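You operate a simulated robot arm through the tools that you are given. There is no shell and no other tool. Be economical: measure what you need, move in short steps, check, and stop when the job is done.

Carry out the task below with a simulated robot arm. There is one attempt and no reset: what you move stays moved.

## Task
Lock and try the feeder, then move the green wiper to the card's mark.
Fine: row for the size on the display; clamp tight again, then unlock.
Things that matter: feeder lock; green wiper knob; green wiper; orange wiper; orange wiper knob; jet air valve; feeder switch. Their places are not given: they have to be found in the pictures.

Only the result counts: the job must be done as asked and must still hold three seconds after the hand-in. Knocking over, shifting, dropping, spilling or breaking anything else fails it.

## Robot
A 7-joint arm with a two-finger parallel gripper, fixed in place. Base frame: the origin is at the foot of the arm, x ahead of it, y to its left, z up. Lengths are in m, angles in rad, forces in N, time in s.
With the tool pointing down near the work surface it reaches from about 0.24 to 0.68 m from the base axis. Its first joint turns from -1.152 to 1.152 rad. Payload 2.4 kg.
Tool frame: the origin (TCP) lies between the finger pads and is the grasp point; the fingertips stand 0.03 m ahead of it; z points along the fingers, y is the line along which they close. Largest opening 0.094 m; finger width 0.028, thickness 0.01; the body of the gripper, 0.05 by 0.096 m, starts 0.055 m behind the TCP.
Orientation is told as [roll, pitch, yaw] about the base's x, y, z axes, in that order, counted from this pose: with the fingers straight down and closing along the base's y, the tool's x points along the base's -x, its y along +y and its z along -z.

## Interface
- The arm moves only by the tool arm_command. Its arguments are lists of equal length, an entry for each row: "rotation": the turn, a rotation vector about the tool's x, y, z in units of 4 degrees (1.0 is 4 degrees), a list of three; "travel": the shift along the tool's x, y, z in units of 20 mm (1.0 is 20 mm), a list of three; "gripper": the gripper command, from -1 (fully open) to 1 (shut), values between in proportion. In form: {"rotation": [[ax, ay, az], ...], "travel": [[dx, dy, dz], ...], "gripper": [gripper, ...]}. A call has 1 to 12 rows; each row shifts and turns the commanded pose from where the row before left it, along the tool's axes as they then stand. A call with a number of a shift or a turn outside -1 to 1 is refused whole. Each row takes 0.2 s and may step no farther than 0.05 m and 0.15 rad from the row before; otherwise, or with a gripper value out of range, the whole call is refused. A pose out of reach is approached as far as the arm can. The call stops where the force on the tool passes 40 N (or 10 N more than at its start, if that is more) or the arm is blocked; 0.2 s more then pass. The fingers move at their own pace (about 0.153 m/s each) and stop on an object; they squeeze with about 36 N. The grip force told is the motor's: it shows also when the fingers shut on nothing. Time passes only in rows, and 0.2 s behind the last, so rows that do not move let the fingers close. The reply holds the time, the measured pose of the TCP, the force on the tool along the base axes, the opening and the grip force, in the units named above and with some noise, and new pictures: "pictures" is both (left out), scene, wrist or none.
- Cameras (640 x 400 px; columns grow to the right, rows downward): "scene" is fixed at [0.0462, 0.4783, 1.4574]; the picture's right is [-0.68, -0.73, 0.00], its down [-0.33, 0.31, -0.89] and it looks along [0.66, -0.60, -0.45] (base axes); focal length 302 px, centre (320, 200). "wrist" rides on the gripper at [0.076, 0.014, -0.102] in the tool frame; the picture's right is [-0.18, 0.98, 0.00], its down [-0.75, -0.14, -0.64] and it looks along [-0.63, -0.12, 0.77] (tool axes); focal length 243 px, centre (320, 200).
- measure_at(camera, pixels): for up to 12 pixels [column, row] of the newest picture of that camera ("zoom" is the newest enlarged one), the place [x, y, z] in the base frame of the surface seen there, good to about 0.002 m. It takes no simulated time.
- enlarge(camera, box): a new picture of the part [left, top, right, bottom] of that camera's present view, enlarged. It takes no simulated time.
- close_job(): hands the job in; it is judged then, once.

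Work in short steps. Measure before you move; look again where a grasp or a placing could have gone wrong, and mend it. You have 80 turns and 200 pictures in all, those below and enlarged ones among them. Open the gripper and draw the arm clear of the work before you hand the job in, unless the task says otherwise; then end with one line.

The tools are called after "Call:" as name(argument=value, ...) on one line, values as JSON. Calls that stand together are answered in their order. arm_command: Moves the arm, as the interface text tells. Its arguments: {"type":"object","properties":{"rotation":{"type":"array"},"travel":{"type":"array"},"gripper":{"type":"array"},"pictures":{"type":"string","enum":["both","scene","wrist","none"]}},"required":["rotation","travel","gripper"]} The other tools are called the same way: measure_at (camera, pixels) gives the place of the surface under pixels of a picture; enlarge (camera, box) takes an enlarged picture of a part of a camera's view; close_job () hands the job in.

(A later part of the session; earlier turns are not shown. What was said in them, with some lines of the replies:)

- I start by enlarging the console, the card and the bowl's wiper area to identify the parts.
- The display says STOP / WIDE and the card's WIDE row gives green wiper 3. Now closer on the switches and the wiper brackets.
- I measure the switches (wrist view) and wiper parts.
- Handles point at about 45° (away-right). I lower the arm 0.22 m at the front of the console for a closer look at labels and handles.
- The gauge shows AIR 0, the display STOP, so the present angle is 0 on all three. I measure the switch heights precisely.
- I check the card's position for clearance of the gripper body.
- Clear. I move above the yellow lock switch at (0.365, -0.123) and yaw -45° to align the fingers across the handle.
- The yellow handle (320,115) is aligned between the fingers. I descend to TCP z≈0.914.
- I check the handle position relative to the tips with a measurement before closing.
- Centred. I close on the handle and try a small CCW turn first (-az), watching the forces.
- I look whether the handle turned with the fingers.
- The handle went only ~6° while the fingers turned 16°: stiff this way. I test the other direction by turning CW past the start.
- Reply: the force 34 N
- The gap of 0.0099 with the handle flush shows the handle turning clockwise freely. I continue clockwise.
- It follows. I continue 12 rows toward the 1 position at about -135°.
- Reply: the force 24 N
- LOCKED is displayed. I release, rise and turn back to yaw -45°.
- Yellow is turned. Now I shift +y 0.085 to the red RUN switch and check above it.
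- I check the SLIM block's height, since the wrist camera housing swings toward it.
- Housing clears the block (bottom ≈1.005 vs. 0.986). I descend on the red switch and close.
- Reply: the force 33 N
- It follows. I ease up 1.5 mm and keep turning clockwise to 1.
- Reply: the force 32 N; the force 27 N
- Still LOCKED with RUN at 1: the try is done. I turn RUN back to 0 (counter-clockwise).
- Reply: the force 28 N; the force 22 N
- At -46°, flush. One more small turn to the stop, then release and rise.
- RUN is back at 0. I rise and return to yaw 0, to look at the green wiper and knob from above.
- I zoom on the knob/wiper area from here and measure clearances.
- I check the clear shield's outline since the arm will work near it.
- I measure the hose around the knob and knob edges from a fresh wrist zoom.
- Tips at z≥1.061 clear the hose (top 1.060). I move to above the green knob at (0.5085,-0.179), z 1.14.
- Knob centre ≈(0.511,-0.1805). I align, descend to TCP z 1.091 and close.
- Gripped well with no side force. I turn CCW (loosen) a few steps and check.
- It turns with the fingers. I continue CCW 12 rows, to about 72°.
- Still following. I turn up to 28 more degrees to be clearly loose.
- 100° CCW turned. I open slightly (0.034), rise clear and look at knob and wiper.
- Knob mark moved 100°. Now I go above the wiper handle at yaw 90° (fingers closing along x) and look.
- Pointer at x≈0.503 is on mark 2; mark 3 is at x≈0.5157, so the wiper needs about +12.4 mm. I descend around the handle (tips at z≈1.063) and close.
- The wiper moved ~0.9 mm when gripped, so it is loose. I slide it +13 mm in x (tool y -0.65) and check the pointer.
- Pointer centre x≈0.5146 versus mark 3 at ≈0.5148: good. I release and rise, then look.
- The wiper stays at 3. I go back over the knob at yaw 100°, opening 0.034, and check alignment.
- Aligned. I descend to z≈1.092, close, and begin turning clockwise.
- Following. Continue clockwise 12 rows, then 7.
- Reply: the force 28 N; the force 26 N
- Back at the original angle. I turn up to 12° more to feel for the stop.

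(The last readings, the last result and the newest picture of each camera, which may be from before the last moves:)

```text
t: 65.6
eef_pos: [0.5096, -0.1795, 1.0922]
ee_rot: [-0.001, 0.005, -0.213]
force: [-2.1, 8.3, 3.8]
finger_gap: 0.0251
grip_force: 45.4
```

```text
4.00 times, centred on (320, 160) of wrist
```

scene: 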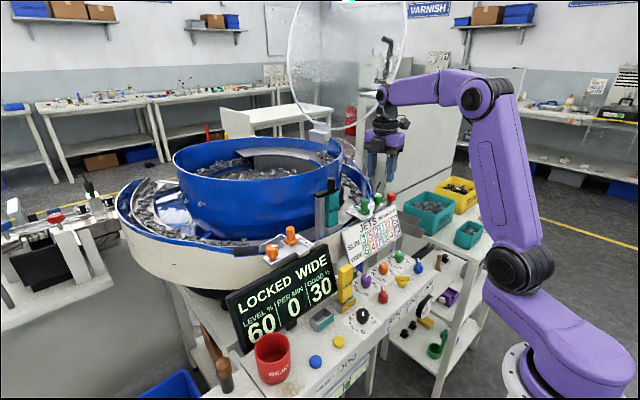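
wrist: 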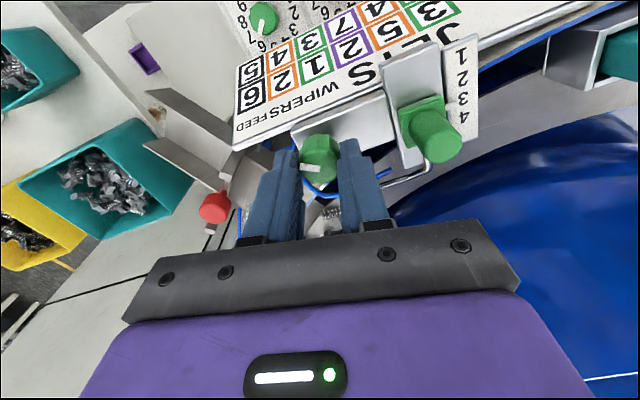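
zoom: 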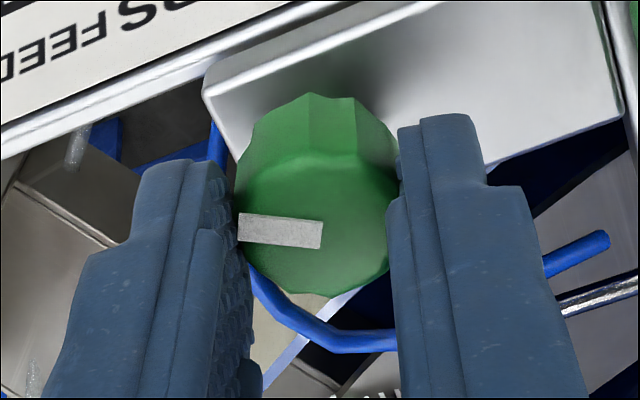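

The fingers slipped at the original angle: the clamp is at its stop, tight. I release, rise and inspect.

Call:
arm_command(rotation=[[0, 0, 0], [0, 0, 0], [0, 0, 0], [0, 0, 0], [0, 0, 0], [0, 0, 0], [0, 0, 0], [0, 0, 0]], travel=[[0, 0, 0], [0, 0, 0], [0, 0, -0.5], [0, 0, -1], [0, 0, -1], [0, 0, -1], [0, 0, -1], [0, 0, -1]], gripper=[0.2, 0.2, 0.2, 0.2, 0, -0.1, -0.1, -0.1])

Call:
enlarge(camera="scene", box=[340, 180, 420, 230])

Call:
enlarge(camera="wrist", box=[270, 80, 430, 180])

```text
t: 67.4
eef_pos: [0.5115, -0.1816, 1.2037]
ee_rot: [0.001, 0.001, -0.212]
force: [-0.1, 0.1, -0.6]
finger_gap: 0.0519
grip_force: 0.0
```

scene: 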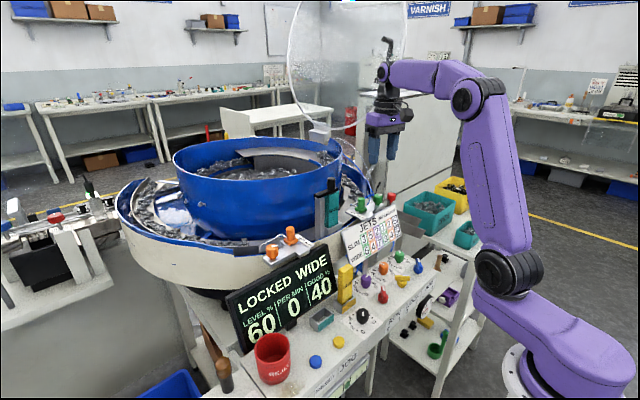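
wrist: 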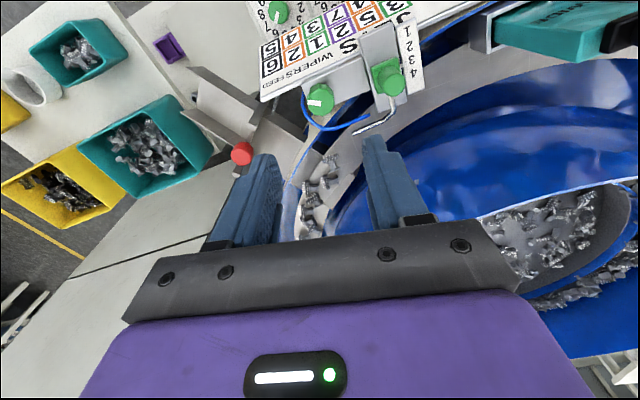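

```text
8.00 times, centred on (380, 205) of scene
```

zoom: 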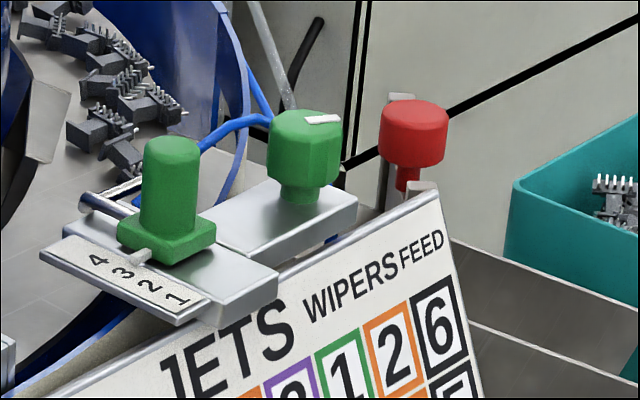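

```text
4.00 times, centred on (350, 130) of wrist
```

zoom: 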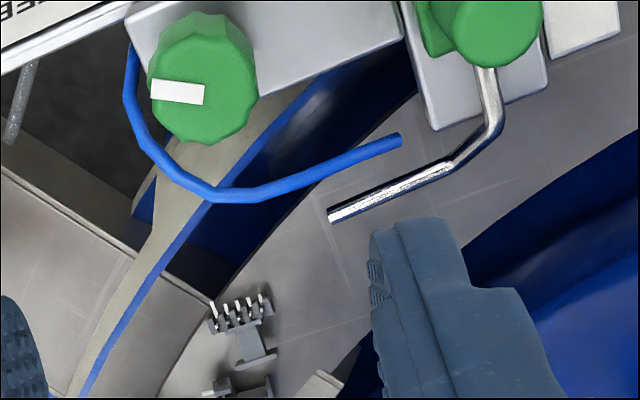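

Wiper at 3, knob back at its tight mark, GOOD rose to 40. Now back to the yellow lock switch with yaw -133°.

Call:
arm_command(rotation=[[0, 0, 0], [0, 0, 0], [0, 0, 0], [0, 0, 0], [0, 0, 0], [0, 0, 0], [0, 0, 0], [0, 0, 0], [0, 0, 0]], travel=[[0.864, 0.147, 0], [0.864, 0.147, 0], [0.864, 0.147, 0], [0.864, 0.147, 0], [0.864, 0.147, 0], [0.864, 0.147, 0], [0.864, 0.147, 0], [0.864, 0.147, 0], [0.864, 0.147, 0]], gripper=[-0.1, -0.1, -0.1, -0.1, -0.1, -0.1, -0.1, -0.1, -0.1], pictures="none")

Call:
arm_command(rotation=[[0, 0, 1], [0, 0, 1], [0, 0, 1], [0, 0, 1], [0, 0, 1], [0, 0, 1], [0, 0, 1], [0, 0, 1], [0, 0, 1], [0, 0, 1], [0, 0, 1], [0, 0, 1]], travel=[[0, 0, 0.9], [0, 0, 0.9], [0, 0, 0.9], [0, 0, 0.9], [0, 0, 0.9], [0, 0, 0.9], [0, 0, 0.9], [0, 0, 0.9], [0, 0, 0.9], [0, 0, 0.9], [0, 0, 0.9], [0, 0, 0.8]], gripper=[-0.1, -0.1, -0.1, -0.1, -0.1, -0.1, -0.1, -0.1, -0.1, -0.1, -0.1, -0.1], pictures="none")

Call:
arm_command(rotation=[[0, 0, 1], [0, 0, 1], [0, 0, 1], [0, 0, 1], [0, 0, 1], [0, 0, 1], [0, 0, 1], [0, 0, 1], [0, 0, 1], [0, 0, 1], [0, 0, 1], [0, 0, 1]], travel=[[0, 0, 0], [0, 0, 0], [0, 0, 0], [0, 0, 0], [0, 0, 0], [0, 0, 0], [0, 0, 0], [0, 0, 0], [0, 0, 0], [0, 0, 0], [0, 0, 0], [0, 0, 0]], gripper=[-0.1, -0.1, -0.1, -0.1, -0.1, -0.1, -0.1, -0.1, -0.1, -0.1, -0.1, -0.1], pictures="none")

Call:
arm_command(rotation=[[0, 0, 1], [0, 0, 1], [0, 0, 1], [0, 0, 1], [0, 0, 1], [0, 0, 1], [0, 0, 0.2]], travel=[[0, 0, 0], [0, 0, 0], [0, 0, 0], [0, 0, 0], [0, 0, 0], [0, 0, 0], [0, 0, 0]], gripper=[-0.1, -0.1, -0.1, -0.1, -0.1, -0.1, -0.1])

Call:
enlarge(camera="wrist", box=[240, 80, 400, 180])

```text
t: 69.4
eef_pos: [0.3627, -0.1236, 1.2032]
ee_rot: [0.0, -0.001, -0.215]
force: [-0.2, -0.4, -0.1]
finger_gap: 0.0517
grip_force: 0.0
```

```text
t: 72.0
eef_pos: [0.3635, -0.1237, 0.9894]
ee_rot: [0.001, -0.001, -1.051]
force: [0.1, -0.7, -0.1]
finger_gap: 0.0515
grip_force: 0.2
```

```text
t: 74.6
eef_pos: [0.363, -0.1234, 0.9897]
ee_rot: [0.0, -0.001, -1.891]
force: [-0.3, 0.3, 0.0]
finger_gap: 0.0515
grip_force: 0.0
```

```text
t: 76.2
eef_pos: [0.3637, -0.1237, 0.989]
ee_rot: [0.001, 0.0, -2.324]
force: [1.1, 0.1, -0.1]
finger_gap: 0.0517
grip_force: 0.1
```

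scene: 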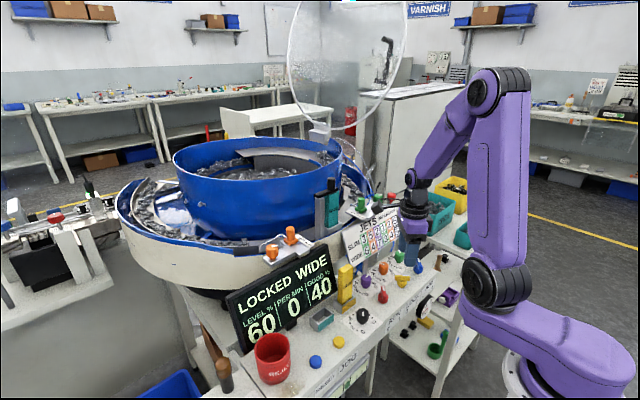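
wrist: 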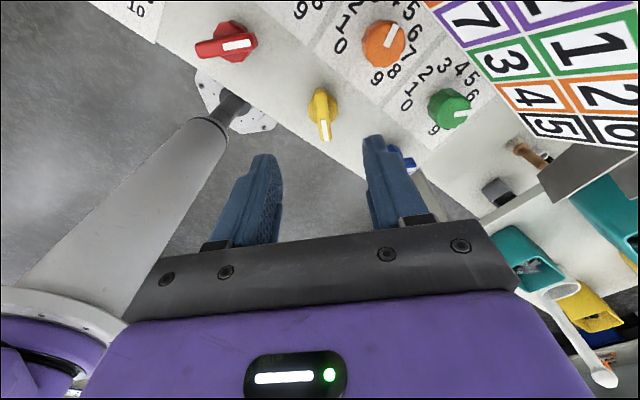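

```text
4.00 times, centred on (320, 130) of wrist
```

zoom: 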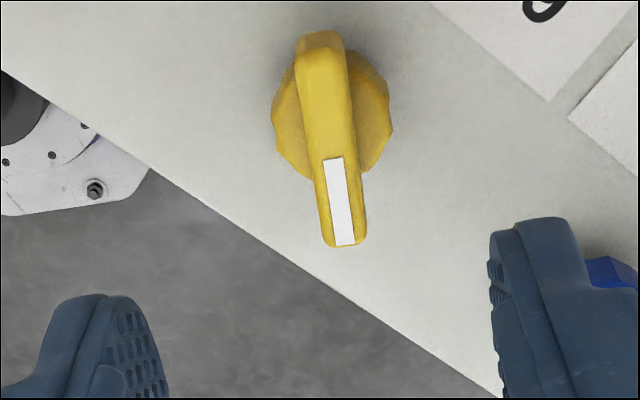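

Aligned on the yellow handle. I descend, close and begin turning CCW.

Call:
arm_command(rotation=[[0, 0, 0], [0, 0, 0], [0, 0, 0], [0, 0, 0], [0, 0, 0], [0, 0, 0], [0, 0, 0], [0, 0, -1], [0, 0, -1], [0, 0, -1], [0, 0, -1], [0, 0, -1]], travel=[[0, 0.04, 1], [0, 0, 1], [0, 0, 1], [0, 0, 0.7], [0, 0, 0], [0, 0, 0], [0, 0, 0], [0, 0, 0], [0, 0, 0], [0, 0, 0], [0, 0, 0], [0, 0, 0]], gripper=[-0.1, -0.1, -0.1, -0.1, 1, 1, 1, 1, 1, 1, 1, 1], pictures="wrist")

Call:
enlarge(camera="wrist", box=[240, 120, 400, 220])

```text
t: 78.8
eef_pos: [0.3663, -0.1252, 0.9143]
ee_rot: [0.003, 0.0, -1.971]
force: [18.3, -10.6, -30.5]
finger_gap: 0.0099
grip_force: 43.5
```

wrist: 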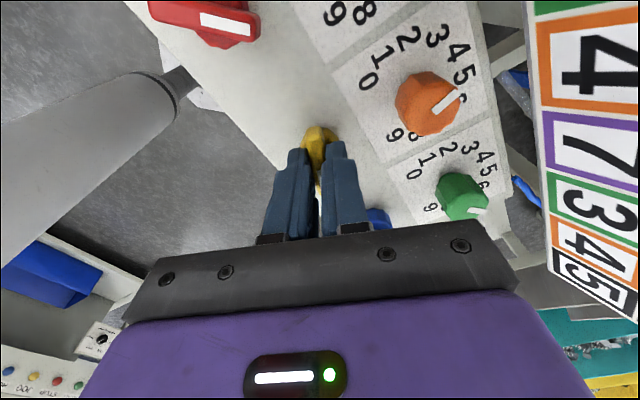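

```text
4.00 times, centred on (320, 170) of wrist
```

zoom: 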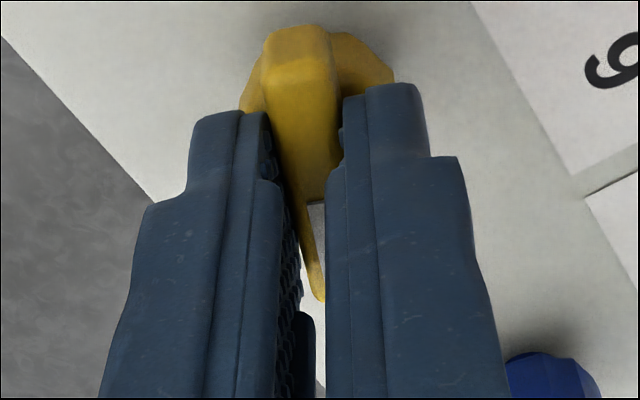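

Following; I nudge the centre by 2 mm and continue CCW.

Call:
arm_command(rotation=[[0, 0, 0], [0, 0, -1], [0, 0, -1], [0, 0, -1], [0, 0, -1], [0, 0, -1], [0, 0, -1], [0, 0, -1], [0, 0, -1], [0, 0, -1]], travel=[[0.09, 0, -0.05], [0, 0, 0], [0, 0, 0], [0, 0, 0], [0, 0, 0], [0, 0, 0], [0, 0, 0], [0, 0, 0], [0, 0, 0], [0, 0, 0]], gripper=[1, 1, 1, 1, 1, 1, 1, 1, 1, 1], pictures="none")

Call:
arm_command(rotation=[[0, 0, -1], [0, 0, -1], [0, 0, -1], [0, 0, -1], [0, 0, -1], [0, 0, -1], [0, 0, -1], [0, 0, -1], [0, 0, -0.7], [0, 0, 0]], travel=[[0, 0, 0], [0, 0, 0], [0, 0, 0], [0, 0, 0], [0, 0, 0], [0, 0, 0], [0, 0, 0], [0, 0, 0], [0, 0, 0], [0, 0, 0]], gripper=[1, 1, 1, 1, 1, 1, 1, 1, 1, 1])

```text
t: 81.0
eef_pos: [0.3652, -0.1242, 0.9172]
ee_rot: [0.004, -0.002, -1.344]
force: [-0.8, -35.1, -4.7]
finger_gap: 0.0102
grip_force: 43.4
```

```text
t: 83.2
eef_pos: [0.3648, -0.1235, 0.9161]
ee_rot: [0.004, -0.002, -0.741]
force: [-1.3, -31.0, 7.4]
finger_gap: 0.0101
grip_force: 43.7
```

scene: 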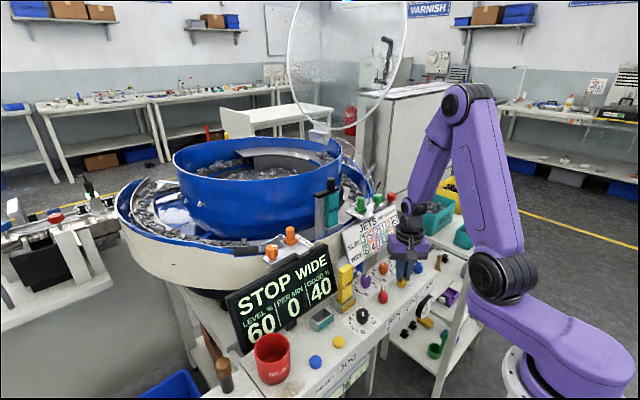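
wrist: 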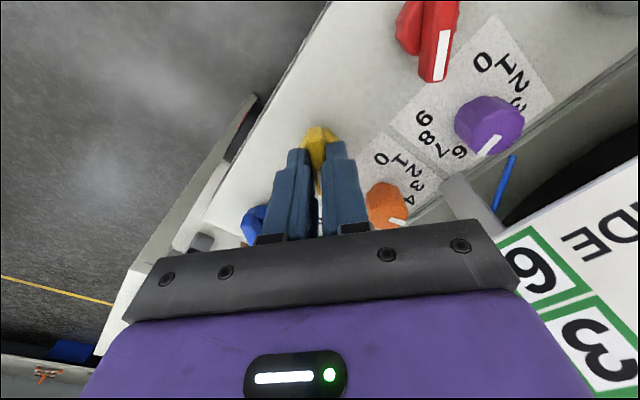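

STOP shows again: unlocked. I release, rise and draw the arm back clear.

Call:
arm_command(rotation=[[0, 0, 0], [0, 0, 0], [0, 0, 0], [0, 0, 0], [0, 0, 0], [0, 0, 0], [0, 0, 0], [0, 0, 0], [0, 0, 0], [0, 0, 0], [0, 0, 0], [0, 0, 0]], travel=[[0, 0, 0], [0, 0, 0], [0, 0, -1], [0, 0, -1], [0, 0, -1], [0, 0, -1], [0, 0, -1], [0, 0, -1], [0, 0, -1], [0, 0, -1], [0, 0, -1], [0, 0, -1]], gripper=[-0.1, -0.1, -0.1, -0.1, -0.1, -0.1, -0.5, -1, -1, -1, -1, -1])

Call:
enlarge(camera="scene", box=[220, 180, 460, 330])

Call:
enlarge(camera="scene", box=[344, 185, 408, 225])

Call:
enlarge(camera="scene", box=[370, 250, 450, 310])

```text
t: 85.8
eef_pos: [0.3646, -0.1206, 1.1159]
ee_rot: [0.002, 0.001, -0.737]
force: [0.7, 1.1, 0.6]
finger_gap: 0.0939
grip_force: 0.1
```

scene: 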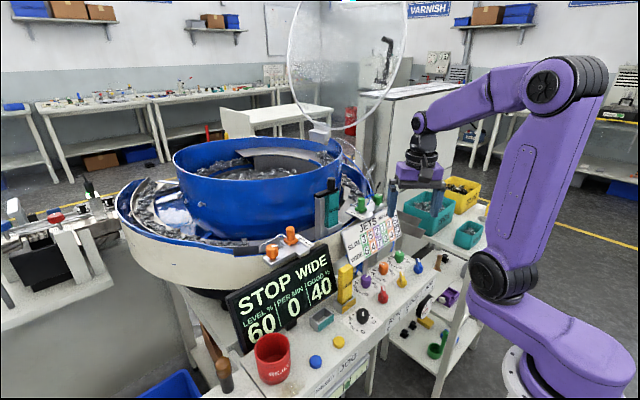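
wrist: 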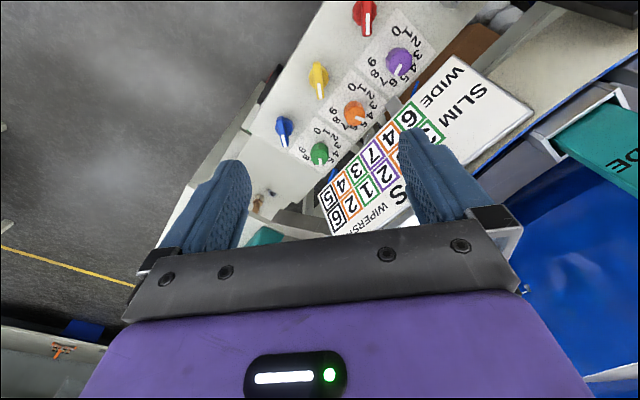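

```text
2.67 times, centred on (340, 255) of scene
```

zoom: 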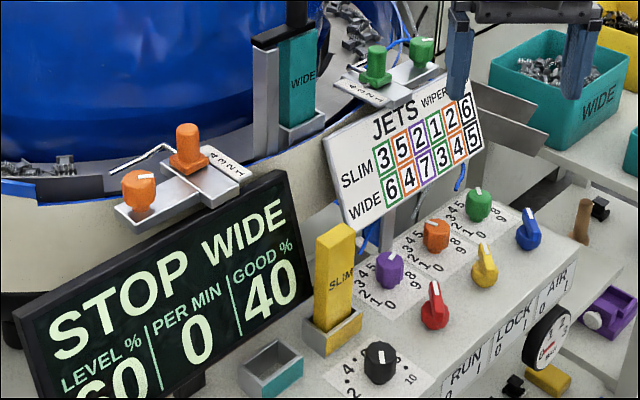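

```text
10.00 times, centred on (376, 205) of scene
```

zoom: 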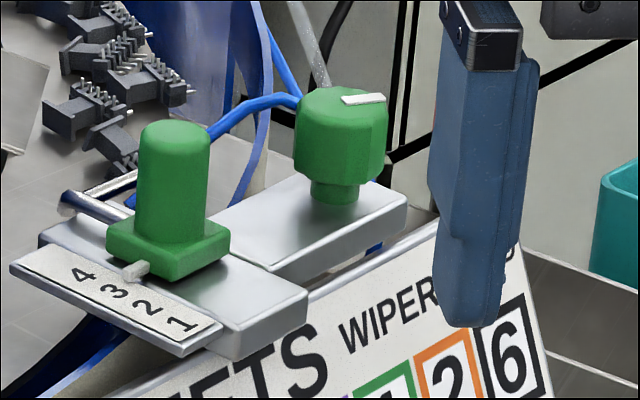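

```text
6.67 times, centred on (410, 280) of scene
```

zoom: 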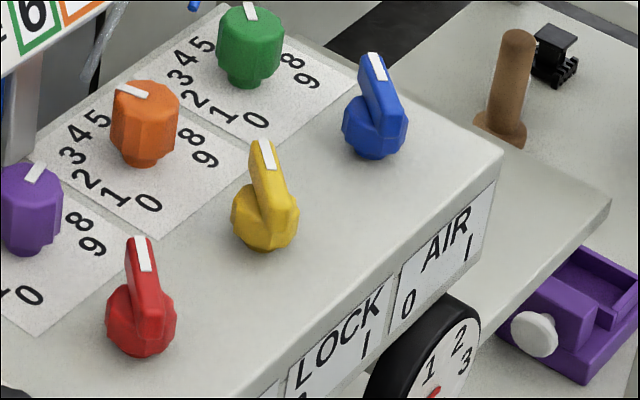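

All switches are back at 0, the wiper is at 3 and the knob is tight. I draw the arm further up and back.

Call:
arm_command(rotation=[[0, 0, 0], [0, 0, 0], [0, 0, 0], [0, 0, 0], [0, 0, 0], [0, 0, 0]], travel=[[0.5, -0.45, -1], [0.5, -0.45, -1], [0.5, -0.45, -1], [0.5, -0.45, -1], [0, 0, -1], [0, 0, -1]], gripper=[-1, -1, -1, -1, -1, -1], pictures="scene")

```text
t: 87.2
eef_pos: [0.3107, -0.122, 1.2368]
ee_rot: [-0.001, 0.0, -0.734]
force: [-0.4, 0.0, 0.0]
finger_gap: 0.0941
grip_force: 0.1
```

scene: 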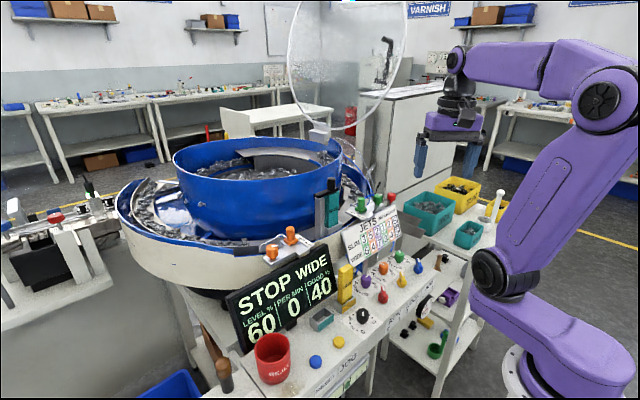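

The display shows STOP / WIDE, the gripper is open and the arm is clear of the work. I hand the job in.

Call:
close_job()

```text
The job is handed in.
```

I locked the feeder and tried it (RUN at 1 still read LOCKED, then back to 0), moved the green wiper from 2 to mark 3 for WIDE, clamped it tight again and unlocked the feeder.
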